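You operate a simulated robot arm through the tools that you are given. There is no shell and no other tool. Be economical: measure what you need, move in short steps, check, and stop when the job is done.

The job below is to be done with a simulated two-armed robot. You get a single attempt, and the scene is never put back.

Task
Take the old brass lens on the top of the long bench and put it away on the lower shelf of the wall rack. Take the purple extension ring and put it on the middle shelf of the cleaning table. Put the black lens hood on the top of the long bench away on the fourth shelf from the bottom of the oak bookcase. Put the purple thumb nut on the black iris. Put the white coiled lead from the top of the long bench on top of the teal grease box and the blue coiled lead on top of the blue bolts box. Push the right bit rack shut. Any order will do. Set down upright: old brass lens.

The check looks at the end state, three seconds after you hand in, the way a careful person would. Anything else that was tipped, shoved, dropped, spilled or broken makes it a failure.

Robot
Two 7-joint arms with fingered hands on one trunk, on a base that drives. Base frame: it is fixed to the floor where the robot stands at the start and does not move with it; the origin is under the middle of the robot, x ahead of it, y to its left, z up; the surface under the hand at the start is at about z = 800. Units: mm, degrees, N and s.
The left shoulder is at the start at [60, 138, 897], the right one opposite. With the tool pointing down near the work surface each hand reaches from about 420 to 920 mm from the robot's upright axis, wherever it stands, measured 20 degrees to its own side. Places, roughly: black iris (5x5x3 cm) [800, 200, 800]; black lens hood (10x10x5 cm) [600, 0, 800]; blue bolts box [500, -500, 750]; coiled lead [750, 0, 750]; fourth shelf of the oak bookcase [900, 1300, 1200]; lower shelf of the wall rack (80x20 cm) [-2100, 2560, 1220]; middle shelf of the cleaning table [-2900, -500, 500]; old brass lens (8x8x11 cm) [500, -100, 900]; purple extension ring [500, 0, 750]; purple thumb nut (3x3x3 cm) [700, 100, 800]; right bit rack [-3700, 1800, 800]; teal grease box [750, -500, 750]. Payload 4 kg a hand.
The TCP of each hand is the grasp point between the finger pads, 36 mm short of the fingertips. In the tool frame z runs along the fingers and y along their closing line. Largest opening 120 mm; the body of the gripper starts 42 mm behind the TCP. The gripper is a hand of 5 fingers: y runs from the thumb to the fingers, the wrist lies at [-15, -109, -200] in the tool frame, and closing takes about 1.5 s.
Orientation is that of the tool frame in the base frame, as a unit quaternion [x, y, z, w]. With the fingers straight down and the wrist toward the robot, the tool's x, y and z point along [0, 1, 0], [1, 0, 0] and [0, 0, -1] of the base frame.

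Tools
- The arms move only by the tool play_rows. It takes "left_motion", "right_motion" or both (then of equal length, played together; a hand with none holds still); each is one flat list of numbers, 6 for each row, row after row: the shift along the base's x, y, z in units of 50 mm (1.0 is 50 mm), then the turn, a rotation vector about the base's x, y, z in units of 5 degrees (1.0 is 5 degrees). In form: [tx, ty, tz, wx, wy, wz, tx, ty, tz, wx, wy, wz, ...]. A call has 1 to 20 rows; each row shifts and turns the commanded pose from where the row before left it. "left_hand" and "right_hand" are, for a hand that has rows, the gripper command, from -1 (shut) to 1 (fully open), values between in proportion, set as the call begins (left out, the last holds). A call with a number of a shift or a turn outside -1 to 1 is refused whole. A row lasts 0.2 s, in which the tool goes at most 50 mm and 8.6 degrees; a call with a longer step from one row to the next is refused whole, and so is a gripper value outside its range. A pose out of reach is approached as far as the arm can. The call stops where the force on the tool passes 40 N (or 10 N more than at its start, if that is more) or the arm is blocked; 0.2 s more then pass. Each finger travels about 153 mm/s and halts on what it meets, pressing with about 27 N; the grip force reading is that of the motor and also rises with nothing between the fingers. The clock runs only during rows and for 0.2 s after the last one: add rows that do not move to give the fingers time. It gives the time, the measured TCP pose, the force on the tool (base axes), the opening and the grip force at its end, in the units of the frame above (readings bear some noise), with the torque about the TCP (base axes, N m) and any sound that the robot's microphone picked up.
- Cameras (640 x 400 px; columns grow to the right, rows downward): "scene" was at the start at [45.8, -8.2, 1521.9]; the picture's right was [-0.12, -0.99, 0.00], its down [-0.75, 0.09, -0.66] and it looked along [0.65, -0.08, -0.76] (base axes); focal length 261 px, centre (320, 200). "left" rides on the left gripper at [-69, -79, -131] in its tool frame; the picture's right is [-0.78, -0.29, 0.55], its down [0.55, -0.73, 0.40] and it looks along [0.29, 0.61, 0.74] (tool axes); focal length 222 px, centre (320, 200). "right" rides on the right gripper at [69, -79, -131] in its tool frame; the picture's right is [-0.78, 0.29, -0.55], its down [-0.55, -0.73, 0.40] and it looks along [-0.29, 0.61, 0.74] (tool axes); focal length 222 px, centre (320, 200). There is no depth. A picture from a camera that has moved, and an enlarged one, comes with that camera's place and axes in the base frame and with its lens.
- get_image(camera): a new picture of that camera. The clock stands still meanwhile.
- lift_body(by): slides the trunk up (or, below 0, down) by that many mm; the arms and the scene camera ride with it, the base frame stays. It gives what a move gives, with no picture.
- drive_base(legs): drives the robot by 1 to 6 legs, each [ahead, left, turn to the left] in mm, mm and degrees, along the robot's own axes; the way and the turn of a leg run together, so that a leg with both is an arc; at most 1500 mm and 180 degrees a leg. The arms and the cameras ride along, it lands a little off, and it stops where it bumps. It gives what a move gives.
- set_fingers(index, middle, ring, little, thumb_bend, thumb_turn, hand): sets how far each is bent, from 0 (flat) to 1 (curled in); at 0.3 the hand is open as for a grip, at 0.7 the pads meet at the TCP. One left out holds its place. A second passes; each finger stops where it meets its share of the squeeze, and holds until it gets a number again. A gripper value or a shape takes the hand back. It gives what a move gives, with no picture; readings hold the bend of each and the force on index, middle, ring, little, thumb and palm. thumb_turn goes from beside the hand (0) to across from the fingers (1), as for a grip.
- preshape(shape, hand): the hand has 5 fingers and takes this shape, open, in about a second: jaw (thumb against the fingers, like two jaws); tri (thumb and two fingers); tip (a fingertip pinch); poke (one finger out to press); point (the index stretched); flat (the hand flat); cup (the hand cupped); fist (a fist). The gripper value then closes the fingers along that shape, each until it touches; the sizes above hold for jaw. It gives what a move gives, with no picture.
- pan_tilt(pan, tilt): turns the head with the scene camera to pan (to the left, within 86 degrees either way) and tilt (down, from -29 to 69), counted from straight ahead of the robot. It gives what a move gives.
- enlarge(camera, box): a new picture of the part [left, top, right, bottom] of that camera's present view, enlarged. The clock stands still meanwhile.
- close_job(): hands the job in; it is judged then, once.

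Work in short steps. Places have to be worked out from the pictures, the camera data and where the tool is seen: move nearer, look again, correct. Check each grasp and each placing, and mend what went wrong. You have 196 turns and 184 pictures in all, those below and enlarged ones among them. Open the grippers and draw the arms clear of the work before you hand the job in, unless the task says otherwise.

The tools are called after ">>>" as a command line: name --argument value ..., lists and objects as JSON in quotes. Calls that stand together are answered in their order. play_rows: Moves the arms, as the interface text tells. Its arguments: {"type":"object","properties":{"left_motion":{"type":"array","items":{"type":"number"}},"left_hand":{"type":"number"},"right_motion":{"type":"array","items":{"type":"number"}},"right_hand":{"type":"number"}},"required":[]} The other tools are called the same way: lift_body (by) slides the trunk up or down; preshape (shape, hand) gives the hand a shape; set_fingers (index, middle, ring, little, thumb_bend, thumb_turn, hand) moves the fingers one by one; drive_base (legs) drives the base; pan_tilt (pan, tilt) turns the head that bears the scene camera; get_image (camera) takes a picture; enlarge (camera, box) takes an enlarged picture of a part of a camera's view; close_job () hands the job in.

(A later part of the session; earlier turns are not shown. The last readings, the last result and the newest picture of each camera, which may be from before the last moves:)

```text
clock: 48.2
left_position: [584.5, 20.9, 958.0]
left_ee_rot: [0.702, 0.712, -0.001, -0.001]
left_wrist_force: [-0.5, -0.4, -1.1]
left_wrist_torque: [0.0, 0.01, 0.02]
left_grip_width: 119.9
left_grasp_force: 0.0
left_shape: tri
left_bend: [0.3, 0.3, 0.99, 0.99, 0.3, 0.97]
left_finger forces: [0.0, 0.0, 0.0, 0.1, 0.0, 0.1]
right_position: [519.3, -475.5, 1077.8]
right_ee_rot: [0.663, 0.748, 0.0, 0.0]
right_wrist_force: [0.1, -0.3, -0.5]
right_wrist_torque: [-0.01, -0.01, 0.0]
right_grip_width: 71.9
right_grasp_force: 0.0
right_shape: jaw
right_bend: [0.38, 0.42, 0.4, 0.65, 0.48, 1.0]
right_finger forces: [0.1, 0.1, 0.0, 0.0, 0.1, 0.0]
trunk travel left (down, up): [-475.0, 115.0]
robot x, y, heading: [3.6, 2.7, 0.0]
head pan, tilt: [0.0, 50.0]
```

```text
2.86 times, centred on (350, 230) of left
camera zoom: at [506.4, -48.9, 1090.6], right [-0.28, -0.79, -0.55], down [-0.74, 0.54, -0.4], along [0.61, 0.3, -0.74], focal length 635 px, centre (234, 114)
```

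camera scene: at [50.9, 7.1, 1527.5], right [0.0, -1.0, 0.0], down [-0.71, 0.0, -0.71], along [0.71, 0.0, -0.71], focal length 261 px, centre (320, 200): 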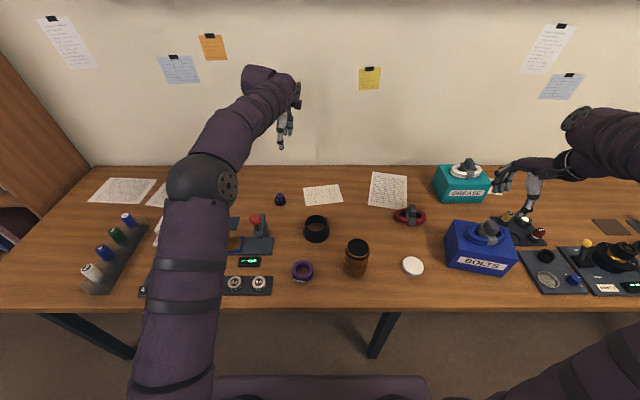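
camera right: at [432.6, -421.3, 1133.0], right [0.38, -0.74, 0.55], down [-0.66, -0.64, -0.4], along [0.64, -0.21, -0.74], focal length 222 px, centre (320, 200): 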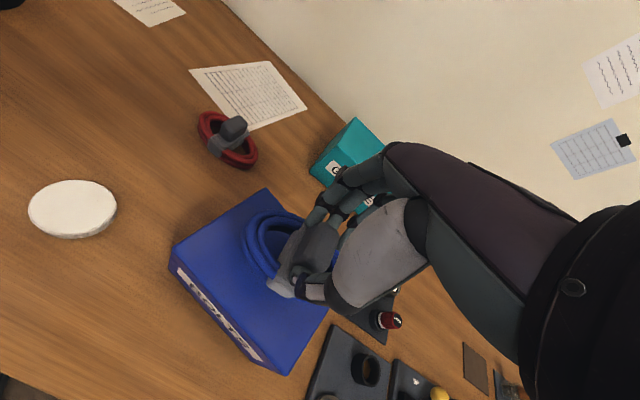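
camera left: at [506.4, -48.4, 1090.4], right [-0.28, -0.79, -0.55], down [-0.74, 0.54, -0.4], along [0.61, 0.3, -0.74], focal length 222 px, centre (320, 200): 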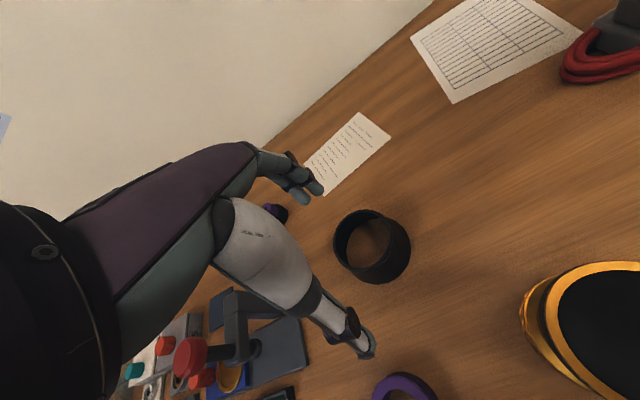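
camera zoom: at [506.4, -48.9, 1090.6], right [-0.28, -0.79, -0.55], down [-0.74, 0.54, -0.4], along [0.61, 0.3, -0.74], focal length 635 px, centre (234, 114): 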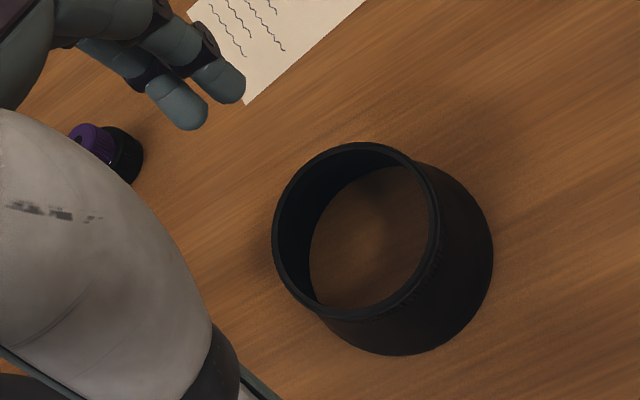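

Hood rim centre (618.5,18), dia 70; near wall at x≈583.5. I narrow the hand and descend to 890 to check.

>>> play_rows --left_motion '[0, 0, 0, 0, 0, 0, 0, 0, 0, 0, 0, 0, 0, 0, 0, 0, 0, 0, 0, 0, 0, 0, 0, 0, -0.02, -0.06, -0.7, 0, 0, 0, 0, 0, -0.66, 0, 0, 0, 0, 0, 0, 0, 0, 0]' --left_hand -0.17

>>> enlarge --camera "left" --box '[240, 140, 440, 300]'

```text
clock: 49.9
left_position: [585.0, 17.3, 890.3]
left_ee_rot: [0.702, 0.712, 0.0, 0.0]
left_wrist_force: [0.3, 0.5, 0.2]
left_wrist_torque: [0.0, 0.0, -0.02]
left_grip_width: 50.0
left_grasp_force: 0.1
left_shape: tri
left_bend: [0.46, 0.49, 0.99, 0.99, 0.64, 1.0]
left_finger forces: [0.0, 0.0, 0.0, 0.1, 0.1, 0.0]
right_position: [521.0, -474.9, 1078.5]
right_ee_rot: [0.663, 0.749, 0.0, 0.0]
right_wrist_force: [0.1, -0.5, 0.2]
right_wrist_torque: [-0.01, -0.01, -0.04]
right_grip_width: 71.7
right_grasp_force: 0.1
right_shape: jaw
right_bend: [0.38, 0.42, 0.4, 0.65, 0.48, 1.0]
right_finger forces: [0.0, 0.0, 0.0, 0.0, 0.1, 0.0]
trunk travel left (down, up): [-475.0, 115.0]
robot x, y, heading: [4.8, 6.9, -0.4]
head pan, tilt: [0.0, 50.0]
```

```text
2.50 times, centred on (340, 220) of left
camera zoom: at [505.4, -53.0, 1022.1], right [-0.28, -0.79, -0.55], down [-0.74, 0.54, -0.4], along [0.61, 0.3, -0.74], focal length 555 px, centre (270, 150)
```

zoom: 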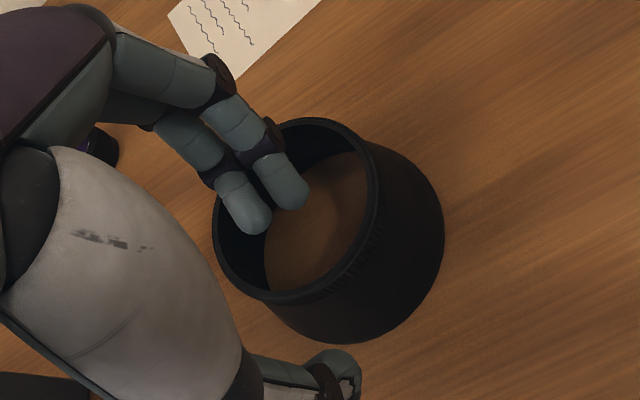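

Fingers line up inside the rim and the thumb outside. Descending to 857.

>>> play_rows --left_motion '[-0.06, -0.04, -0.4, 0, 0, 0, 0, 0, -0.26, 0, 0, 0, 0, 0, 0, 0, 0, 0]'

>>> enlarge --camera "left" --box '[240, 140, 440, 300]'

```text
clock: 50.6
left_position: [582.3, 15.5, 856.5]
left_ee_rot: [0.702, 0.713, 0.0, 0.0]
left_wrist_force: [-0.3, 0.0, -0.1]
left_wrist_torque: [-0.02, 0.0, -0.01]
left_grip_width: 49.9
left_grasp_force: 0.1
left_shape: tri
left_bend: [0.46, 0.49, 0.99, 0.99, 0.64, 1.0]
left_finger forces: [0.0, 0.1, 0.0, 0.0, 0.0, 0.0]
right_position: [520.2, -475.7, 1079.3]
right_ee_rot: [0.663, 0.748, 0.0, 0.0]
right_wrist_force: [-0.8, -0.2, -0.1]
right_wrist_torque: [0.04, -0.01, 0.0]
right_grip_width: 72.0
right_grasp_force: 0.1
right_shape: jaw
right_bend: [0.38, 0.42, 0.4, 0.65, 0.48, 1.0]
right_finger forces: [0.0, 0.0, 0.0, 0.0, 0.1, 0.0]
trunk travel left (down, up): [-475.0, 115.0]
robot x, y, heading: [0.4, 5.3, -0.2]
head pan, tilt: [0.0, 50.0]
```

```text
2.50 times, centred on (340, 220) of left
camera zoom: at [504.1, -54.7, 989.0], right [-0.28, -0.79, -0.55], down [-0.74, 0.54, -0.4], along [0.61, 0.3, -0.74], focal length 555 px, centre (270, 150)
```

zoom: 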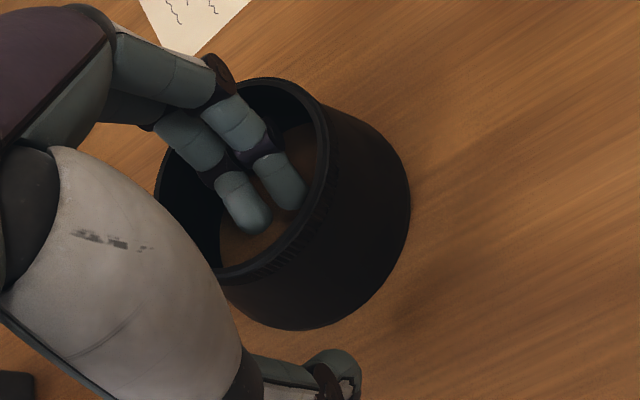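

Fingers are inside. Close on the wall.

>>> play_rows --left_motion '[0, 0, 0, 0, 0, 0, 0, 0, 0, 0, 0, 0, 0, 0, 0, 0, 0, 0, 0, 0, 0, 0, 0, 0, 0, 0, 0, 0, 0, 0]' --left_hand -1

>>> enlarge --camera "left" --box '[240, 140, 440, 300]'

```text
clock: 51.9
left_position: [581.9, 15.1, 856.7]
left_ee_rot: [0.702, 0.712, 0.001, 0.0]
left_wrist_force: [-0.5, -0.6, -0.3]
left_wrist_torque: [0.0, 0.02, 0.02]
left_grip_width: 0.2
left_grasp_force: 26.8
left_shape: tri
left_bend: [0.69, 0.7, 1.0, 1.0, 0.7, 1.0]
left_finger forces: [12.2, 11.8, 0.1, 0.0, 23.9, 0.0]
right_position: [520.7, -475.0, 1078.8]
right_ee_rot: [0.663, 0.748, -0.001, 0.0]
right_wrist_force: [-1.1, -0.4, -0.1]
right_wrist_torque: [-0.01, -0.02, -0.03]
right_grip_width: 71.9
right_grasp_force: 0.0
right_shape: jaw
right_bend: [0.38, 0.42, 0.4, 0.65, 0.48, 1.0]
right_finger forces: [0.1, 0.1, 0.1, 0.0, 0.1, 0.1]
trunk travel left (down, up): [-475.0, 115.0]
robot x, y, heading: [4.7, 4.8, -0.2]
head pan, tilt: [0.0, 50.0]
```

```text
2.50 times, centred on (340, 220) of left
camera zoom: at [504.2, -54.7, 989.1], right [-0.28, -0.79, -0.55], down [-0.74, 0.54, -0.4], along [0.61, 0.3, -0.74], focal length 555 px, centre (270, 150)
```

zoom: 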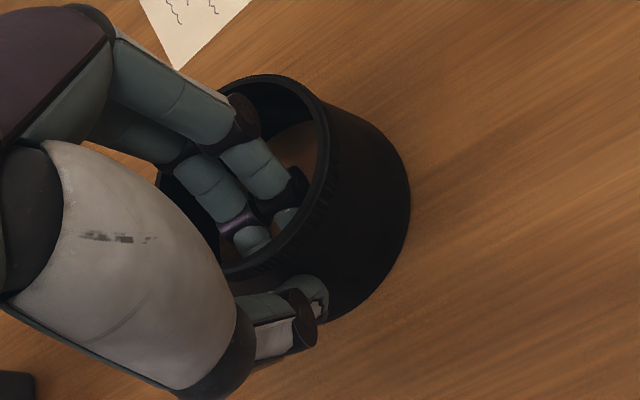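

Pinched on the wall. Lift 150 mm and check.

>>> play_rows --left_motion '[0, 0, 0.5, 0, 0, 0, 0, 0, 0.8, 0, 0, 0, 0, 0, 0.9, 0, 0, 0, 0, 0, 0.8, 0, 0, 0, 0, 0, 0, 0, 0, 0]'

>>> get_image --camera "left"

>>> get_image --camera "scene"

```text
clock: 53.0
left_position: [578.7, 14.0, 1007.7]
left_ee_rot: [0.702, 0.712, 0.0, 0.0]
left_wrist_force: [0.1, 1.1, -1.3]
left_wrist_torque: [-0.02, 0.02, -0.07]
left_grip_width: 0.0
left_grasp_force: 27.1
left_shape: tri
left_bend: [0.69, 0.7, 1.0, 1.0, 0.7, 1.0]
left_finger forces: [12.2, 12.0, 0.1, 0.0, 23.9, 0.1]
right_position: [520.0, -474.2, 1078.2]
right_ee_rot: [0.663, 0.748, 0.0, 0.0]
right_wrist_force: [0.1, 0.5, 1.0]
right_wrist_torque: [-0.01, 0.01, 0.03]
right_grip_width: 71.9
right_grasp_force: 0.2
right_shape: jaw
right_bend: [0.38, 0.42, 0.4, 0.65, 0.48, 1.0]
right_finger forces: [0.0, 0.0, 0.0, 0.0, 0.0, 0.0]
trunk travel left (down, up): [-475.0, 115.0]
robot x, y, heading: [0.7, 7.9, -0.2]
head pan, tilt: [0.0, 50.0]
```

```text
120 pictures are left
camera left: at [501.1, -56.0, 1140.0], right [-0.28, -0.79, -0.55], down [-0.74, 0.54, -0.4], along [0.61, 0.3, -0.74], focal length 222 px, centre (320, 200)
```

left: 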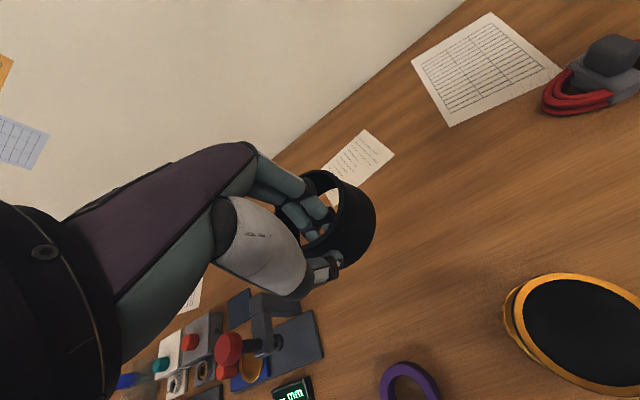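

```text
119 pictures are left
camera scene: at [46.7, 6.3, 1520.5], right [0.0, -1.0, 0.0], down [-0.77, 0.0, -0.64], along [0.64, 0.0, -0.77], focal length 261 px, centre (320, 200)
```

scene: 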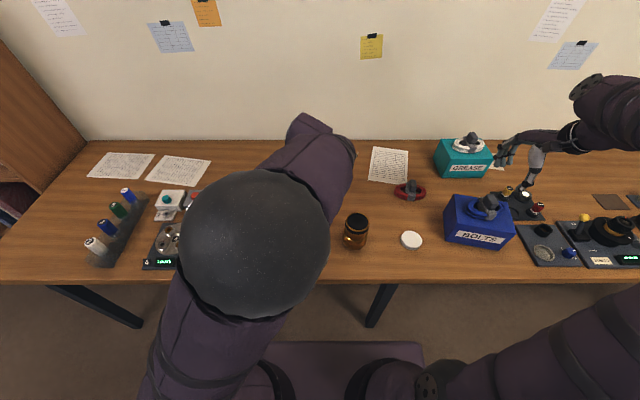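

Hood is securely held. I back off 250 mm and drive left 1130 mm to stand before the bookcase, raising the trunk.

>>> drive_base --legs '[[-250, 0, 0], [0, 1130, 0]]'

>>> lift_body --by 110

>>> pan_tilt --pan 0 --tilt 25

>>> get_image --camera "scene"

```text
clock: 60.3
left_position: [317.3, 1177.4, 1007.5]
left_ee_rot: [0.693, 0.721, 0.0, 0.0]
left_wrist_force: [0.2, 0.4, -1.2]
left_wrist_torque: [0.0, 0.0, 0.01]
left_grip_width: 0.1
left_grasp_force: 27.2
left_shape: tri
left_bend: [0.69, 0.7, 1.0, 1.0, 0.7, 1.0]
left_finger forces: [12.3, 11.9, 0.0, 0.0, 24.0, 0.0]
right_position: [269.9, 685.4, 1078.8]
right_ee_rot: [0.654, 0.757, -0.001, 0.0]
right_wrist_force: [-0.8, -0.2, 0.7]
right_wrist_torque: [-0.01, -0.03, 0.03]
right_grip_width: 71.9
right_grasp_force: 0.1
right_shape: jaw
right_bend: [0.38, 0.42, 0.4, 0.65, 0.48, 1.0]
right_finger forces: [0.0, 0.0, 0.0, 0.0, 0.0, 0.0]
trunk travel left (down, up): [-475.0, 115.0]
robot x, y, heading: [-260.9, 1155.3, 1.3]
head pan, tilt: [0.0, 50.0]
```

```text
clock: 61.7
left_position: [316.9, 1176.6, 1117.2]
left_ee_rot: [0.693, 0.721, -0.001, 0.0]
left_wrist_force: [-0.1, 0.1, -0.2]
left_wrist_torque: [-0.01, 0.05, -0.02]
left_grip_width: 0.0
left_grasp_force: 26.5
left_shape: tri
left_bend: [0.69, 0.7, 1.0, 1.0, 0.7, 1.0]
left_finger forces: [12.2, 11.9, 0.1, 0.0, 23.9, 0.1]
right_position: [270.1, 685.7, 1189.0]
right_ee_rot: [0.654, 0.757, 0.0, 0.0]
right_wrist_force: [0.3, 0.5, -0.4]
right_wrist_torque: [-0.01, -0.01, 0.04]
right_grip_width: 71.9
right_grasp_force: 0.0
right_shape: jaw
right_bend: [0.38, 0.42, 0.4, 0.65, 0.48, 1.0]
right_finger forces: [0.0, 0.0, 0.0, 0.0, 0.0, 0.0]
trunk travel left (down, up): [-585.0, 5.0]
robot x, y, heading: [-256.3, 1155.0, 1.3]
head pan, tilt: [0.0, 50.0]
```

```text
clock: 62.6
left_position: [317.9, 1176.3, 1118.2]
left_ee_rot: [0.693, 0.721, -0.001, 0.001]
left_wrist_force: [-0.6, 0.0, -0.4]
left_wrist_torque: [0.0, 0.03, 0.01]
left_grip_width: 0.0
left_grasp_force: 27.3
left_shape: tri
left_bend: [0.69, 0.7, 1.0, 1.0, 0.7, 1.0]
left_finger forces: [12.1, 12.0, 0.1, 0.0, 24.0, 0.0]
right_position: [269.8, 684.8, 1189.3]
right_ee_rot: [0.653, 0.757, 0.0, 0.0]
right_wrist_force: [-0.5, 0.3, -0.1]
right_wrist_torque: [-0.01, 0.01, 0.02]
right_grip_width: 72.0
right_grasp_force: 0.0
right_shape: jaw
right_bend: [0.38, 0.42, 0.4, 0.65, 0.48, 1.0]
right_finger forces: [0.0, 0.1, 0.0, 0.0, 0.0, 0.0]
trunk travel left (down, up): [-585.0, 5.0]
robot x, y, heading: [-258.3, 1150.6, 1.3]
head pan, tilt: [0.0, 25.0]
```

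```text
118 pictures are left
camera scene: at [-199.8, 1156.0, 1668.0], right [0.02, -1.0, 0.0], down [-0.42, -0.01, -0.91], along [0.91, 0.02, -0.42], focal length 261 px, centre (320, 200)
```

scene: 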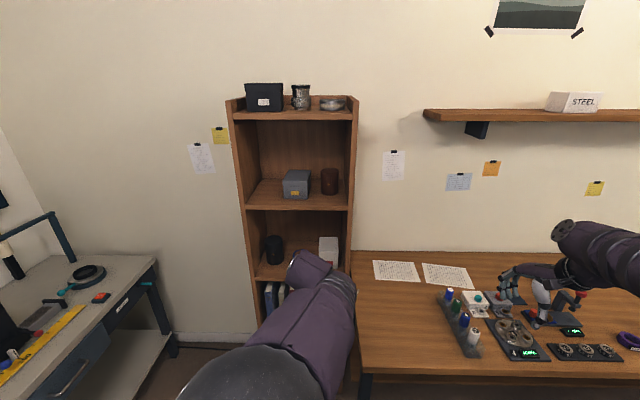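

Shelves at z ≈148, 503, 858, 1214, 1567: the grey-box shelf (1214) is the fourth. Its left front corner is free. I drive a bit left and ahead, keeping clear.

>>> drive_base --legs '[[0, 150, -1.3], [240, 0, 0]]'

>>> play_rows --left_motion '[0, 0, 0.9, 0, 0, 0, 0, 0, 0.9, 0, 0, 0, 0, 0, 0.9, 0, 0, 0, 0, 0, 0.9, 0, 0, 0, 0, 0, 0.2, 0, 0, 0, 0, 0, 0, 0, 0, 0]'

>>> get_image --camera "left"

>>> get_image --camera "scene"

```text
clock: 65.4
left_position: [560.8, 1321.7, 1116.3]
left_ee_rot: [0.699, 0.715, -0.001, -0.001]
left_wrist_force: [-0.1, 0.0, -0.7]
left_wrist_torque: [0.01, 0.04, 0.01]
left_grip_width: 0.2
left_grasp_force: 26.7
left_shape: tri
left_bend: [0.69, 0.7, 1.0, 1.0, 0.7, 1.0]
left_finger forces: [12.2, 11.9, 0.0, 0.0, 24.0, 0.0]
right_position: [504.6, 832.8, 1188.1]
right_ee_rot: [0.66, 0.751, -0.001, 0.0]
right_wrist_force: [0.6, -1.5, -0.2]
right_wrist_torque: [0.02, -0.01, -0.01]
right_grip_width: 72.1
right_grasp_force: 0.1
right_shape: jaw
right_bend: [0.38, 0.42, 0.4, 0.65, 0.48, 1.0]
right_finger forces: [0.1, 0.0, 0.1, 0.0, 0.1, 0.0]
trunk travel left (down, up): [-585.0, 5.0]
robot x, y, heading: [-15.4, 1309.2, 0.4]
head pan, tilt: [0.0, 25.0]
```

```text
clock: 66.8
left_position: [558.8, 1323.4, 1304.9]
left_ee_rot: [0.699, 0.715, 0.001, 0.0]
left_wrist_force: [-0.5, -0.2, -0.2]
left_wrist_torque: [0.0, -0.05, 0.0]
left_grip_width: 0.2
left_grasp_force: 27.5
left_shape: tri
left_bend: [0.69, 0.7, 1.0, 1.0, 0.7, 1.0]
left_finger forces: [12.3, 12.0, 0.0, 0.1, 24.0, 0.0]
right_position: [504.2, 831.7, 1188.4]
right_ee_rot: [0.661, 0.75, 0.0, 0.0]
right_wrist_force: [0.2, -0.1, -0.8]
right_wrist_torque: [-0.03, -0.04, 0.02]
right_grip_width: 72.1
right_grasp_force: 0.1
right_shape: jaw
right_bend: [0.38, 0.42, 0.4, 0.65, 0.48, 1.0]
right_finger forces: [0.0, 0.0, 0.0, 0.0, 0.0, 0.1]
trunk travel left (down, up): [-585.0, 5.0]
robot x, y, heading: [-16.4, 1305.6, 0.4]
head pan, tilt: [0.0, 25.0]
```

```text
117 pictures are left
camera left: at [481.4, 1252.7, 1438.6], right [-0.27, -0.79, -0.55], down [-0.75, 0.53, -0.4], along [0.61, 0.3, -0.74], focal length 222 px, centre (320, 200)
```

left: 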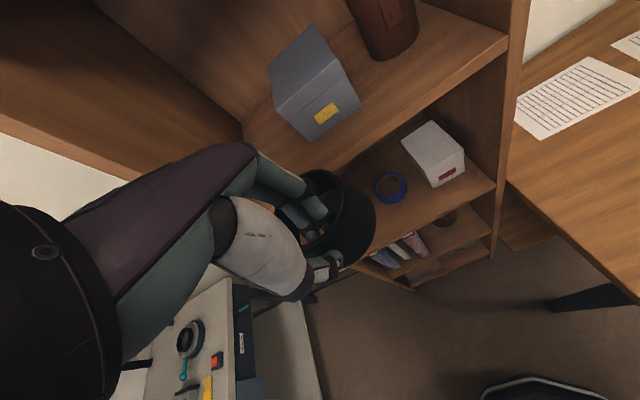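

```text
116 pictures are left
camera scene: at [42.3, 1310.4, 1668.1], right [0.0, -1.0, 0.0], down [-0.42, 0.0, -0.91], along [0.91, 0.0, -0.42], focal length 261 px, centre (320, 200)
```

scene: 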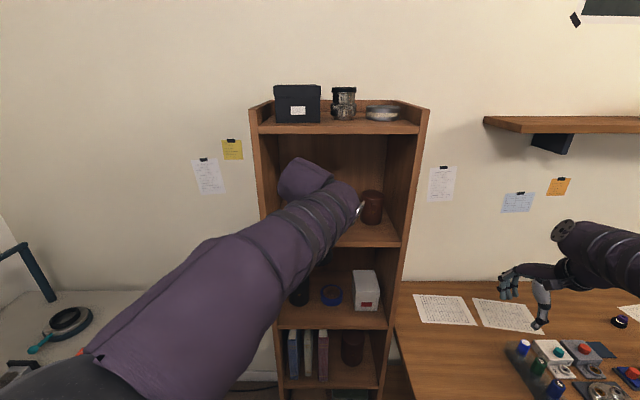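

Shelf front x≈705, z≈1214; grey box spans y 1230–1319. I extend the hood in to the left-front free spot (hood centre ≈ (758,1385)).

>>> play_rows --left_motion '[0.4, 0.55, 0, 0, 0, 0, 0.7, 0.5, 0, 0, 0, 0, 0.8, 0.1, 0, 0, 0, 0, 0.8, 0, 0, 0, 0, 0, 0.55, 0, 0, 0, 0, 0, 0, 0, 0, 0, 0, 0]'

>>> get_image --camera "left"

>>> enlarge --camera "scene" --box '[230, 90, 430, 260]'

```text
clock: 68.2
left_position: [722.8, 1378.6, 1307.3]
left_ee_rot: [0.699, 0.715, 0.0, 0.0]
left_wrist_force: [0.7, 0.2, -1.0]
left_wrist_torque: [0.01, 0.0, 0.04]
left_grip_width: 0.1
left_grasp_force: 26.9
left_shape: tri
left_bend: [0.69, 0.7, 1.0, 1.0, 0.7, 1.0]
left_finger forces: [12.3, 12.1, 0.0, 0.0, 23.9, 0.0]
right_position: [504.0, 832.7, 1188.1]
right_ee_rot: [0.66, 0.751, 0.0, 0.0]
right_wrist_force: [0.2, 0.2, -0.3]
right_wrist_torque: [0.01, -0.02, -0.04]
right_grip_width: 71.9
right_grasp_force: 0.1
right_shape: jaw
right_bend: [0.38, 0.42, 0.4, 0.65, 0.48, 1.0]
right_finger forces: [0.0, 0.0, 0.0, 0.0, 0.0, 0.0]
trunk travel left (down, up): [-585.0, 5.0]
robot x, y, heading: [-20.5, 1308.5, 0.3]
head pan, tilt: [0.0, 25.0]
```

```text
115 pictures are left
camera left: at [646.0, 1308.1, 1438.9], right [-0.27, -0.79, -0.55], down [-0.75, 0.53, -0.4], along [0.61, 0.3, -0.74], focal length 222 px, centre (320, 200)
```

left: 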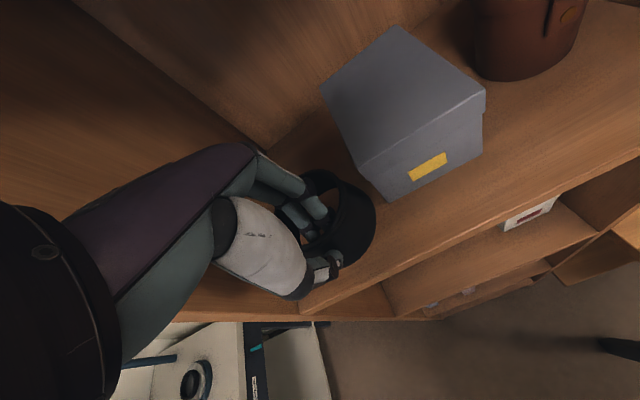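

```text
2.35 times, centred on (330, 175) of scene
camera zoom: at [41.6, 1310.3, 1668.1], right [0.0, -1.0, 0.0], down [-0.42, 0.0, -0.91], along [0.91, 0.0, -0.42], focal length 615 px, centre (296, 259)
```

zoom: 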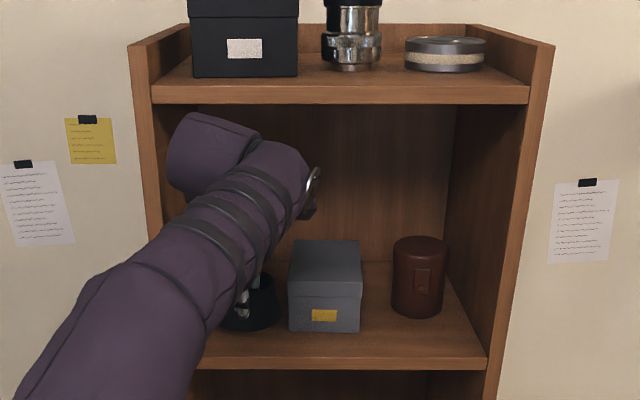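

Clear of the grey box. Lower 33 mm, then small steps to contact.

>>> play_rows --left_motion '[0, 0.06, -0.4, 0, 0, 0, 0, 0, -0.24, 0, 0, 0, 0, 0, -0.06, 0, 0, 0, 0, 0, 0, 0, 0, 0]'

>>> enlarge --camera "scene" --box '[260, 180, 360, 250]'

```text
clock: 69.2
left_position: [723.2, 1383.5, 1274.5]
left_ee_rot: [0.7, 0.715, 0.001, 0.003]
left_wrist_force: [1.1, 0.1, 12.9]
left_wrist_torque: [-0.01, -0.03, 0.01]
left_grip_width: 0.8
left_grasp_force: 27.1
left_shape: tri
left_bend: [0.69, 0.7, 1.0, 1.0, 0.71, 1.0]
left_finger forces: [13.5, 13.4, 0.0, 0.0, 27.8, 0.0]
right_position: [503.9, 831.7, 1189.4]
right_ee_rot: [0.661, 0.75, 0.001, 0.001]
right_wrist_force: [-0.9, -0.4, 0.4]
right_wrist_torque: [-0.03, 0.01, 0.0]
right_grip_width: 72.2
right_grasp_force: 0.0
right_shape: jaw
right_bend: [0.38, 0.42, 0.4, 0.65, 0.48, 1.0]
right_finger forces: [0.0, 0.0, 0.0, 0.0, 0.0, 0.1]
trunk travel left (down, up): [-585.0, 5.0]
robot x, y, heading: [-18.5, 1309.5, 0.4]
head pan, tilt: [0.0, 25.0]
```

```text
5.71 times, centred on (310, 215) of scene
camera zoom: at [41.1, 1310.3, 1668.3], right [0.0, -1.0, 0.0], down [-0.42, 0.0, -0.91], along [0.91, 0.0, -0.42], focal length 1494 px, centre (377, 114)
```

zoom: 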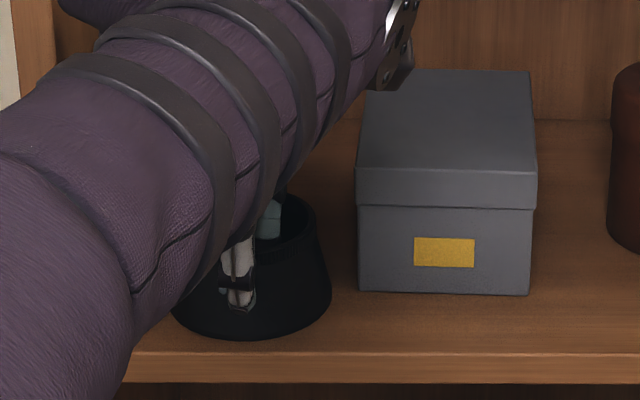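

Hood on the shelf. Open modestly and raise straight up.

>>> play_rows --left_motion '[0, 0, 0.03, 0, 0, 0, 0, 0, 0, 0, 0, 0, 0, 0, 0, 0, 0, 0, 0, 0, 0, 0, 0, 0]' --left_hand -0.3

>>> play_rows --left_motion '[0, 0, 0.3, 0, 0, 0, 0, 0, 0.4, 0, 0, 0, 0, 0, 0.3, 0, 0, 0, 0, 0, 0, 0, 0, 0]'

>>> get_image --camera "left"

```text
clock: 70.2
left_position: [723.6, 1383.7, 1273.5]
left_ee_rot: [0.699, 0.715, 0.0, 0.0]
left_wrist_force: [0.0, 0.2, 0.6]
left_wrist_torque: [0.01, -0.02, 0.02]
left_grip_width: 41.7
left_grasp_force: 0.0
left_shape: tri
left_bend: [0.49, 0.52, 0.99, 0.99, 0.67, 1.0]
left_finger forces: [0.0, 0.0, 0.0, 0.0, 0.0, 0.0]
right_position: [504.6, 831.0, 1188.7]
right_ee_rot: [0.661, 0.751, 0.0, -0.001]
right_wrist_force: [0.7, 0.3, 0.9]
right_wrist_torque: [-0.02, 0.03, -0.01]
right_grip_width: 71.9
right_grasp_force: 0.1
right_shape: jaw
right_bend: [0.38, 0.42, 0.4, 0.65, 0.48, 1.0]
right_finger forces: [0.0, 0.0, 0.1, 0.1, 0.0, 0.0]
trunk travel left (down, up): [-585.0, 5.0]
robot x, y, heading: [-16.5, 1306.3, 0.6]
head pan, tilt: [0.0, 25.0]
```

```text
clock: 71.2
left_position: [723.9, 1382.8, 1325.0]
left_ee_rot: [0.699, 0.715, 0.0, 0.0]
left_wrist_force: [0.0, 0.4, -1.0]
left_wrist_torque: [0.01, -0.02, 0.0]
left_grip_width: 41.6
left_grasp_force: 0.0
left_shape: tri
left_bend: [0.49, 0.52, 0.99, 0.99, 0.67, 1.0]
left_finger forces: [0.0, 0.1, 0.1, 0.0, 0.0, 0.0]
right_position: [504.9, 832.7, 1188.1]
right_ee_rot: [0.661, 0.75, 0.0, 0.0]
right_wrist_force: [-0.2, 1.0, -0.3]
right_wrist_torque: [-0.02, -0.02, 0.02]
right_grip_width: 71.8
right_grasp_force: 0.0
right_shape: jaw
right_bend: [0.38, 0.42, 0.4, 0.65, 0.48, 1.0]
right_finger forces: [0.0, 0.1, 0.1, 0.0, 0.0, 0.1]
trunk travel left (down, up): [-585.0, 5.0]
robot x, y, heading: [-12.4, 1307.6, 0.2]
head pan, tilt: [0.0, 25.0]
```

```text
112 pictures are left
camera left: at [646.3, 1312.3, 1457.0], right [-0.27, -0.79, -0.55], down [-0.75, 0.53, -0.4], along [0.61, 0.3, -0.74], focal length 222 px, centre (320, 200)
```

left: 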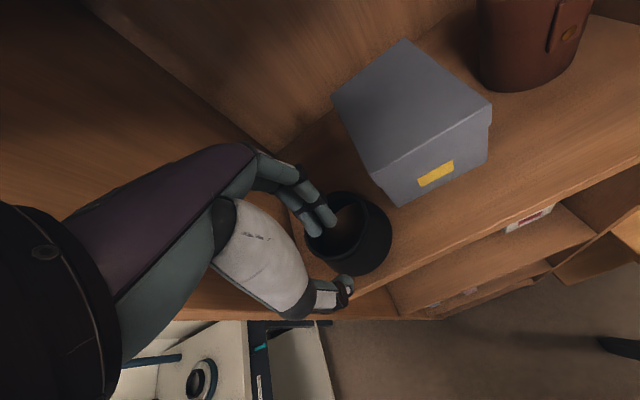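

Hood stands freely on the shelf. I withdraw the arm, lower the trunk, and return to the bench.

>>> play_rows --left_motion '[-0.9, 0, 0, 0, 0, 0, -0.9, 0, 0, 0, 0, 0, -0.9, -0.1, 0, 0, 0, 0, -0.9, -0.2, -0.3, 0, 0, 0, 0, 0, -0.9, 0, 0, 0, 0, 0, -0.9, 0, 0, 0]'

>>> enlarge --camera "scene" --box '[230, 90, 430, 260]'

>>> drive_base --legs '[[-240, 0, 0], [0, -1300, 0]]'

>>> lift_body --by -100

```text
clock: 72.6
left_position: [544.2, 1365.3, 1218.0]
left_ee_rot: [0.7, 0.715, 0.001, 0.0]
left_wrist_force: [0.0, 0.0, -0.4]
left_wrist_torque: [-0.04, 0.01, 0.02]
left_grip_width: 41.9
left_grasp_force: 0.0
left_shape: tri
left_bend: [0.49, 0.52, 0.99, 0.99, 0.67, 1.0]
left_finger forces: [0.0, 0.1, 0.0, 0.1, 0.0, 0.0]
right_position: [504.6, 831.1, 1188.2]
right_ee_rot: [0.661, 0.75, 0.0, 0.0]
right_wrist_force: [0.0, 0.3, -0.6]
right_wrist_torque: [0.02, -0.02, -0.01]
right_grip_width: 71.9
right_grasp_force: 0.1
right_shape: jaw
right_bend: [0.38, 0.42, 0.4, 0.65, 0.48, 1.0]
right_finger forces: [0.1, 0.0, 0.1, 0.0, 0.0, 0.0]
trunk travel left (down, up): [-585.0, 5.0]
robot x, y, heading: [-17.5, 1310.3, 0.3]
head pan, tilt: [0.0, 25.0]
```

```text
2.35 times, centred on (330, 175) of scene
camera zoom: at [42.4, 1310.3, 1668.1], right [0.0, -1.0, 0.0], down [-0.42, 0.0, -0.91], along [0.91, 0.0, -0.42], focal length 615 px, centre (296, 259)
```

zoom: 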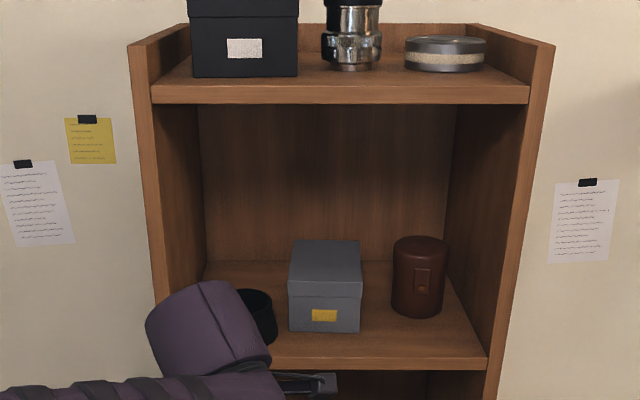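

```text
clock: 80.4
left_position: [317.8, 99.6, 1217.5]
left_ee_rot: [0.692, 0.722, 0.0, 0.0]
left_wrist_force: [-0.2, 0.3, 0.6]
left_wrist_torque: [-0.01, -0.05, 0.03]
left_grip_width: 41.5
left_grasp_force: 0.2
left_shape: tri
left_bend: [0.49, 0.52, 0.99, 0.99, 0.67, 1.0]
left_finger forces: [0.0, 0.0, 0.0, 0.0, 0.0, 0.0]
right_position: [287.1, -435.4, 1188.6]
right_ee_rot: [0.653, 0.757, 0.0, 0.0]
right_wrist_force: [0.3, -0.4, 0.1]
right_wrist_torque: [0.03, 0.0, 0.01]
right_grip_width: 71.9
right_grasp_force: 0.1
right_shape: jaw
right_bend: [0.38, 0.42, 0.4, 0.65, 0.48, 1.0]
right_finger forces: [0.0, 0.0, 0.1, 0.0, 0.0, 0.0]
trunk travel left (down, up): [-585.0, 5.0]
robot x, y, heading: [-247.0, 35.7, 1.2]
head pan, tilt: [0.0, 25.0]
```

```text
clock: 81.7
left_position: [317.5, 100.0, 1118.2]
left_ee_rot: [0.692, 0.722, 0.0, -0.001]
left_wrist_force: [-0.5, -0.6, -0.3]
left_wrist_torque: [-0.04, 0.01, 0.01]
left_grip_width: 41.6
left_grasp_force: 0.0
left_shape: tri
left_bend: [0.49, 0.52, 0.99, 0.99, 0.67, 1.0]
left_finger forces: [0.0, 0.0, 0.1, 0.0, 0.0, 0.0]
right_position: [286.3, -434.4, 1088.3]
right_ee_rot: [0.653, 0.757, 0.0, 0.001]
right_wrist_force: [-0.5, 0.4, 0.4]
right_wrist_torque: [-0.02, 0.01, 0.01]
right_grip_width: 72.0
right_grasp_force: 0.0
right_shape: jaw
right_bend: [0.38, 0.42, 0.4, 0.65, 0.48, 1.0]
right_finger forces: [0.1, 0.1, 0.1, 0.0, 0.0, 0.0]
trunk travel left (down, up): [-485.0, 105.0]
robot x, y, heading: [-245.1, 29.5, 1.5]
head pan, tilt: [0.0, 25.0]
```

Back at the bench, 245 mm further out, which suits side grasps. I rotate the right hand in free space so it closes horizontally (thumb to the right), then will tilt it forward.

>>> play_rows --right_motion '[0.3, 0, 0, 0, 0, 1, 0.3, 0, 0, 0, 0, 1, 0.3, 0, 0, 0, 0, 1, 0, 0, 0, 0, 0, 1, 0, 0, 0, 0, 0, 1, 0, 0, 0, 0, 0, 1, 0, 0, 0, 0, 0, 1, 0, 0, 0, 0, 0, 1, 0, 0, 0, 0, 0, 1, 0, 0, 0, 0, 0, 1, 0, 0, 0, 0, 0, 1, 0, 0, 0, 0, 0, 1, 0, 0, 0, 0, 0, 1, 0, 0, 0, 0, 0, 1, 0, 0, 0, 0, 0, 1, 0, 0, 0, 0, 0, 1]' --right_hand 1

>>> play_rows --right_motion '[0, 0, 0, 0, -1, 0, 0, 0, 0, 0, -1, 0, 0, 0, 0, 0, -1, 0, 0, 0, 0, 0, -1, 0, 0, 0, 0, 0, -1, 0, 0, 0, 0, 0, -1, 0, 0, 0, 0, 0, -1, 0, 0, 0, 0, 0, -1, 0, 0, 0, 0, 0, -1, 0, 0, 0, 0, 0, -1, 0, 0, 0, 0, 0, -1, 0, 0, 0, 0, 0, -1, 0, 0, 0, 0, 0, -1, 0]'

>>> pan_tilt --pan -10 --tilt 40

>>> get_image --camera "scene"

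```text
clock: 85.1
left_position: [317.9, 101.7, 1117.3]
left_ee_rot: [0.692, 0.722, 0.0, 0.0]
left_wrist_force: [0.0, -0.5, -0.3]
left_wrist_torque: [0.01, -0.01, 0.02]
left_grip_width: 41.6
left_grasp_force: 0.1
left_shape: tri
left_bend: [0.49, 0.52, 0.99, 0.99, 0.67, 1.0]
left_finger forces: [0.0, 0.0, 0.0, 0.1, 0.0, 0.0]
right_position: [332.4, -435.8, 1089.1]
right_ee_rot: [0.013, 1.0, 0.0, 0.0]
right_wrist_force: [-0.1, 0.4, -0.2]
right_wrist_torque: [-0.02, 0.02, -0.01]
right_grip_width: 119.9
right_grasp_force: 0.1
right_shape: jaw
right_bend: [0.3, 0.3, 0.3, 0.3, 0.3, 0.97]
right_finger forces: [0.0, 0.1, 0.1, 0.0, 0.0, 0.1]
trunk travel left (down, up): [-485.0, 105.0]
robot x, y, heading: [-241.0, 29.1, 1.6]
head pan, tilt: [0.0, 25.0]
```

```text
clock: 87.9
left_position: [316.3, 98.2, 1117.1]
left_ee_rot: [0.693, 0.721, -0.001, 0.0]
left_wrist_force: [-0.4, -0.3, 0.2]
left_wrist_torque: [0.04, 0.01, -0.01]
left_grip_width: 42.0
left_grasp_force: 0.0
left_shape: tri
left_bend: [0.49, 0.52, 0.99, 0.99, 0.67, 1.0]
left_finger forces: [0.0, 0.0, 0.0, 0.0, 0.1, 0.1]
right_position: [334.4, -432.6, 1078.9]
right_ee_rot: [0.012, 0.856, 0.01, 0.518]
right_wrist_force: [0.0, -0.7, -0.3]
right_wrist_torque: [0.03, 0.02, 0.0]
right_grip_width: 119.8
right_grasp_force: 0.1
right_shape: jaw
right_bend: [0.3, 0.3, 0.3, 0.3, 0.3, 0.97]
right_finger forces: [0.0, 0.1, 0.0, 0.0, 0.0, 0.1]
right hand out of reach, approached as far as the arm can: row 13
trunk travel left (down, up): [-485.0, 105.0]
robot x, y, heading: [-245.5, 32.8, 1.4]
head pan, tilt: [0.0, 25.0]
```

```text
clock: 88.7
left_position: [317.8, 100.2, 1117.2]
left_ee_rot: [0.693, 0.721, 0.0, 0.0]
left_wrist_force: [0.5, 0.0, -0.4]
left_wrist_torque: [-0.03, 0.01, -0.01]
left_grip_width: 41.5
left_grasp_force: 0.0
left_shape: tri
left_bend: [0.49, 0.52, 0.99, 0.99, 0.67, 1.0]
left_finger forces: [0.0, 0.0, 0.0, 0.1, 0.0, 0.1]
right_position: [333.7, -431.3, 1078.9]
right_ee_rot: [0.011, 0.856, 0.012, 0.516]
right_wrist_force: [0.7, -1.0, 0.5]
right_wrist_torque: [0.0, 0.0, 0.01]
right_grip_width: 119.8
right_grasp_force: 0.1
right_shape: jaw
right_bend: [0.3, 0.3, 0.3, 0.3, 0.3, 0.97]
right_finger forces: [0.0, 0.0, 0.0, 0.1, 0.1, 0.1]
trunk travel left (down, up): [-485.0, 105.0]
robot x, y, heading: [-243.8, 28.6, 1.1]
head pan, tilt: [-10.0, 40.0]
```

```text
110 pictures are left
camera scene: at [-191.0, 19.5, 1544.8], right [-0.15, -0.99, 0.0], down [-0.64, 0.1, -0.77], along [0.76, -0.11, -0.64], focal length 261 px, centre (320, 200)
```

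scene: 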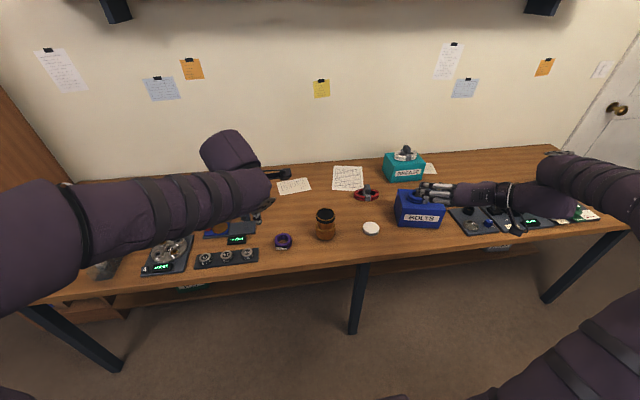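

Right hand now points forward 62° with horizontal closing. I zoom on the lens and ring to get positions from this base location.

>>> enlarge --camera "scene" --box '[260, 190, 380, 265]'

```text
5.33 times, centred on (320, 228) of scene
camera zoom: at [-191.0, 19.5, 1544.8], right [-0.15, -0.99, 0.0], down [-0.64, 0.1, -0.77], along [0.76, -0.11, -0.64], focal length 1394 px, centre (320, 53)
```

zoom: 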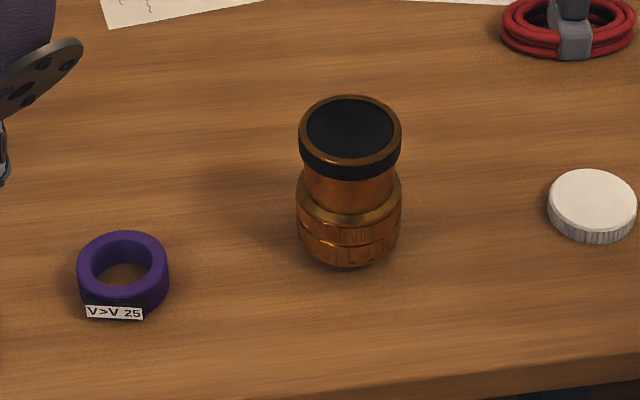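

Lens centre ≈ (484,−101). I bring the right hand in front of it at z≈875, moving the left hand aside.

>>> play_rows --right_motion '[0, 0.94, 0, 0, 0, 0, 0, 0.94, 0, 0, 0, 0, 0, 0.94, 0, 0, 0, 0, 0, 0.94, 0, 0, 0, 0, 0, 0.94, 0, 0, 0, 0, 0, 0.94, 0, 0, 0, 0, 0, 0.94, 0, 0, 0, 0, 0, 0, -0.8, 0, 0, 0, 0, 0, -0.8, 0, 0, 0, 0, 0, -0.8, 0, 0, 0, 0, 0, -0.8, 0, 0, 0, 0, 0, -0.8, 0, 0, 0, 0, 0, 0, 0, 0, 0]' --left_motion '[0, 0.9, 0, 0, 0, 0, 0, 0.9, 0, 0, 0, 0, 0, 0.9, 0, 0, 0, 0, 0, 0.9, 0, 0, 0, 0, 0, 0, 0, 0, 0, 0, 0, 0, 0, 0, 0, 0, 0, 0, 0, 0, 0, 0, 0, 0, 0, 0, 0, 0, 0, 0, 0, 0, 0, 0, 0, 0, 0, 0, 0, 0, 0, 0, 0, 0, 0, 0, 0, 0, 0, 0, 0, 0, 0, 0, 0, 0, 0, 0]'

>>> get_image --camera "right"

>>> get_image --camera "scene"

```text
clock: 91.5
left_position: [315.1, 278.3, 1119.8]
left_ee_rot: [0.692, 0.722, 0.0, 0.0]
left_wrist_force: [-0.3, -0.4, 0.0]
left_wrist_torque: [0.01, 0.03, -0.01]
left_grip_width: 41.5
left_grasp_force: 0.0
left_shape: tri
left_bend: [0.49, 0.52, 0.99, 0.99, 0.67, 1.0]
left_finger forces: [0.0, 0.0, 0.0, 0.0, 0.0, 0.0]
right_position: [332.5, -105.3, 891.0]
right_ee_rot: [0.013, 0.843, 0.008, 0.537]
right_wrist_force: [1.0, 0.1, 0.0]
right_wrist_torque: [-0.03, -0.01, 0.01]
right_grip_width: 120.0
right_grasp_force: 0.1
right_shape: jaw
right_bend: [0.3, 0.3, 0.3, 0.3, 0.3, 0.97]
right_finger forces: [0.1, 0.0, 0.1, 0.1, 0.0, 0.0]
trunk travel left (down, up): [-485.0, 105.0]
robot x, y, heading: [-243.5, 32.8, 1.5]
head pan, tilt: [-10.0, 40.0]
```

```text
108 pictures are left
camera right: at [183.1, -182.5, 882.7], right [-0.16, 0.27, 0.95], down [0.58, -0.75, 0.31], along [0.8, 0.6, -0.04], focal length 222 px, centre (320, 200)
```

right: 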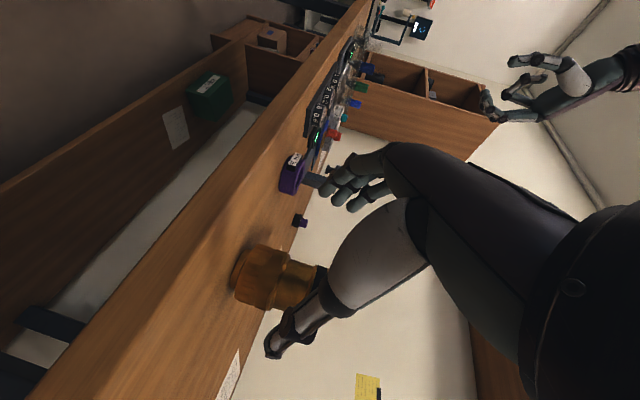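

```text
107 pictures are left
camera scene: at [-191.1, 19.7, 1544.8], right [-0.15, -0.99, 0.0], down [-0.64, 0.1, -0.77], along [0.76, -0.12, -0.64], focal length 261 px, centre (320, 200)
```

scene: 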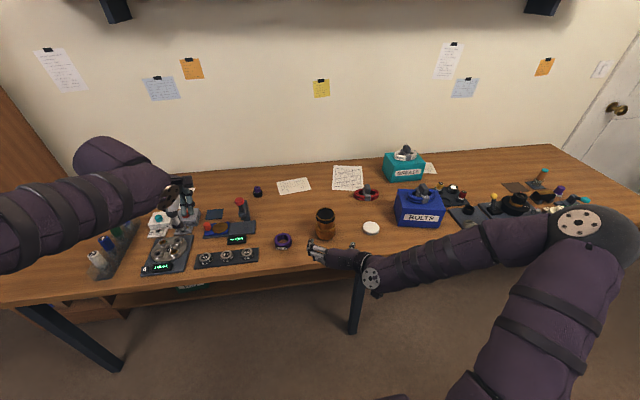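

Lens centre y ≈ −101, consistent. I advance 100 mm, lower to 873 and shift y +4.

>>> play_rows --right_motion '[0.5, 0.08, -0.18, 0, 0, 0, 0.8, 0, -0.18, 0, 0, 0, 0.8, 0, 0, 0, 0, 0, 0, 0, 0, 0, 0, 0]'

>>> get_image --camera "right"

>>> enlarge --camera "scene" --box '[260, 190, 380, 265]'

```text
clock: 92.5
left_position: [314.7, 276.1, 1120.2]
left_ee_rot: [0.692, 0.722, 0.0, 0.0]
left_wrist_force: [0.2, 1.5, -0.3]
left_wrist_torque: [0.04, 0.03, -0.02]
left_grip_width: 41.5
left_grasp_force: 0.1
left_shape: tri
left_bend: [0.49, 0.52, 0.99, 0.99, 0.67, 1.0]
left_finger forces: [0.0, 0.1, 0.0, 0.0, 0.0, 0.1]
right_position: [440.2, -103.1, 870.7]
right_ee_rot: [0.012, 0.843, 0.008, 0.537]
right_wrist_force: [0.6, 0.3, 0.0]
right_wrist_torque: [-0.02, -0.02, 0.0]
right_grip_width: 119.9
right_grasp_force: 0.0
right_shape: jaw
right_bend: [0.3, 0.3, 0.3, 0.3, 0.3, 0.97]
right_finger forces: [0.1, 0.0, 0.0, 0.0, 0.1, 0.0]
trunk travel left (down, up): [-485.0, 105.0]
robot x, y, heading: [-243.3, 33.5, 1.5]
head pan, tilt: [-10.0, 40.0]
```

```text
106 pictures are left
camera right: at [291.3, -179.0, 863.6], right [-0.16, 0.27, 0.95], down [0.58, -0.75, 0.31], along [0.8, 0.6, -0.04], focal length 222 px, centre (320, 200)
```

right: 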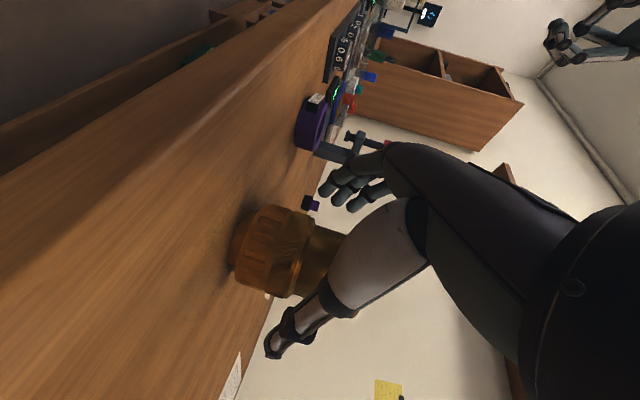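

```text
5.33 times, centred on (320, 228) of scene
camera zoom: at [-191.1, 19.7, 1544.8], right [-0.15, -0.99, 0.0], down [-0.64, 0.1, -0.77], along [0.76, -0.12, -0.64], focal length 1394 px, centre (320, 53)
```

zoom: 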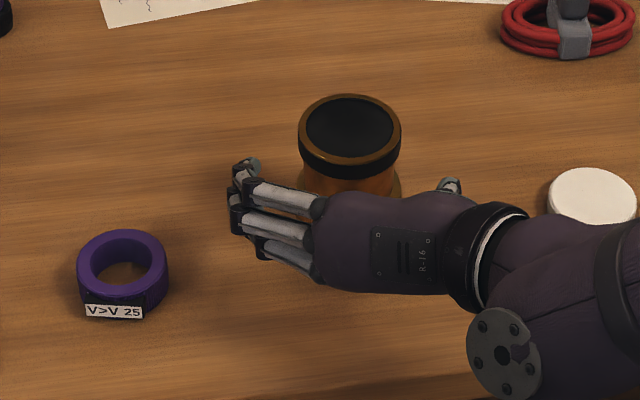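

Fingers straddle the lens. Advance 28 mm more and close.

>>> play_rows --right_motion '[0.3, 0.02, 0, 0, 0, 0, 0.26, 0, 0, 0, 0, 0, 0, 0, 0, 0, 0, 0]'

>>> play_rows --right_motion '[0, 0, 0, 0, 0, 0, 0, 0, 0, 0, 0, 0, 0, 0, 0, 0, 0, 0, 0, 0, 0, 0, 0, 0, 0, 0, 0, 0, 0, 0]' --right_hand -1

>>> enlarge --camera "scene" --box '[260, 190, 380, 265]'

>>> get_image --camera "right"

```text
clock: 93.3
left_position: [315.3, 276.2, 1120.7]
left_ee_rot: [0.692, 0.722, 0.0, 0.0]
left_wrist_force: [0.9, 0.3, 0.6]
left_wrist_torque: [-0.02, 0.01, 0.02]
left_grip_width: 41.7
left_grasp_force: 0.0
left_shape: tri
left_bend: [0.49, 0.52, 0.99, 0.99, 0.67, 1.0]
left_finger forces: [0.0, 0.0, 0.1, 0.0, 0.0, 0.1]
right_position: [468.8, -102.3, 871.0]
right_ee_rot: [0.012, 0.843, 0.006, 0.537]
right_wrist_force: [0.2, -0.1, -0.1]
right_wrist_torque: [-0.01, -0.03, -0.02]
right_grip_width: 119.9
right_grasp_force: 0.2
right_shape: jaw
right_bend: [0.3, 0.3, 0.3, 0.3, 0.3, 0.97]
right_finger forces: [0.0, 0.0, 0.1, 0.1, 0.1, 0.1]
trunk travel left (down, up): [-485.0, 105.0]
robot x, y, heading: [-245.8, 31.8, 1.1]
head pan, tilt: [-10.0, 40.0]
```

```text
clock: 94.5
left_position: [315.2, 277.0, 1120.6]
left_ee_rot: [0.692, 0.722, 0.0, 0.0]
left_wrist_force: [0.5, -0.4, 1.0]
left_wrist_torque: [0.02, -0.01, 0.01]
left_grip_width: 41.7
left_grasp_force: 0.1
left_shape: tri
left_bend: [0.49, 0.52, 0.99, 0.99, 0.67, 1.0]
left_finger forces: [0.0, 0.1, 0.1, 0.0, 0.0, 0.0]
right_position: [468.3, -101.9, 871.6]
right_ee_rot: [0.012, 0.843, 0.006, 0.537]
right_wrist_force: [2.9, -0.3, 2.9]
right_wrist_torque: [-0.12, -0.1, 0.07]
right_grip_width: 54.0
right_grasp_force: 27.2
right_shape: jaw
right_bend: [0.44, 0.53, 0.52, 0.71, 0.56, 1.0]
right_finger forces: [11.9, 6.5, 2.9, 1.7, 23.5, 0.1]
trunk travel left (down, up): [-485.0, 105.0]
robot x, y, heading: [-242.8, 33.2, 1.2]
head pan, tilt: [-10.0, 40.0]
```

```text
5.33 times, centred on (320, 228) of scene
camera zoom: at [-190.9, 19.7, 1544.8], right [-0.15, -0.99, 0.0], down [-0.64, 0.1, -0.77], along [0.76, -0.12, -0.64], focal length 1394 px, centre (320, 53)
```

zoom: 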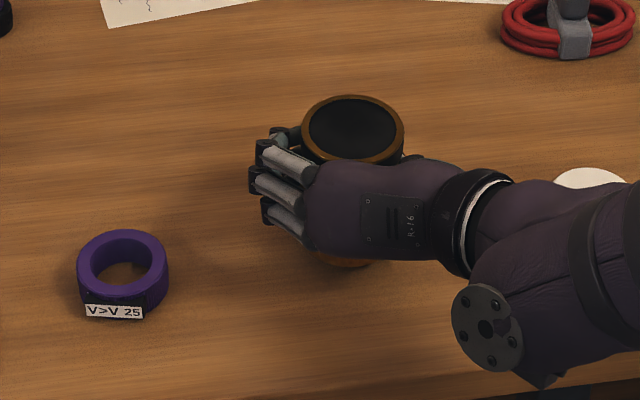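

```text
103 pictures are left
camera right: at [319.1, -177.6, 863.4], right [-0.16, 0.27, 0.95], down [0.58, -0.75, 0.31], along [0.8, 0.6, -0.04], focal length 222 px, centre (320, 200)
```

right: 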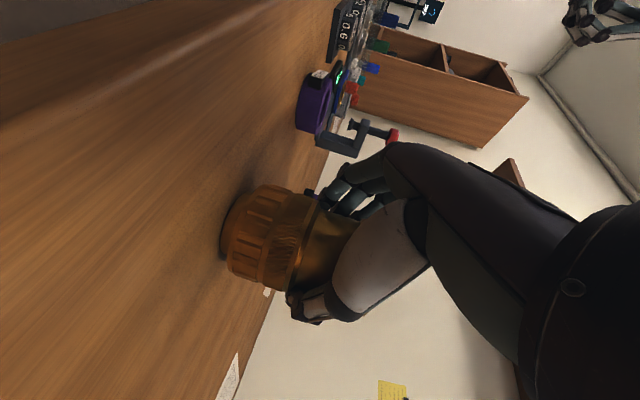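

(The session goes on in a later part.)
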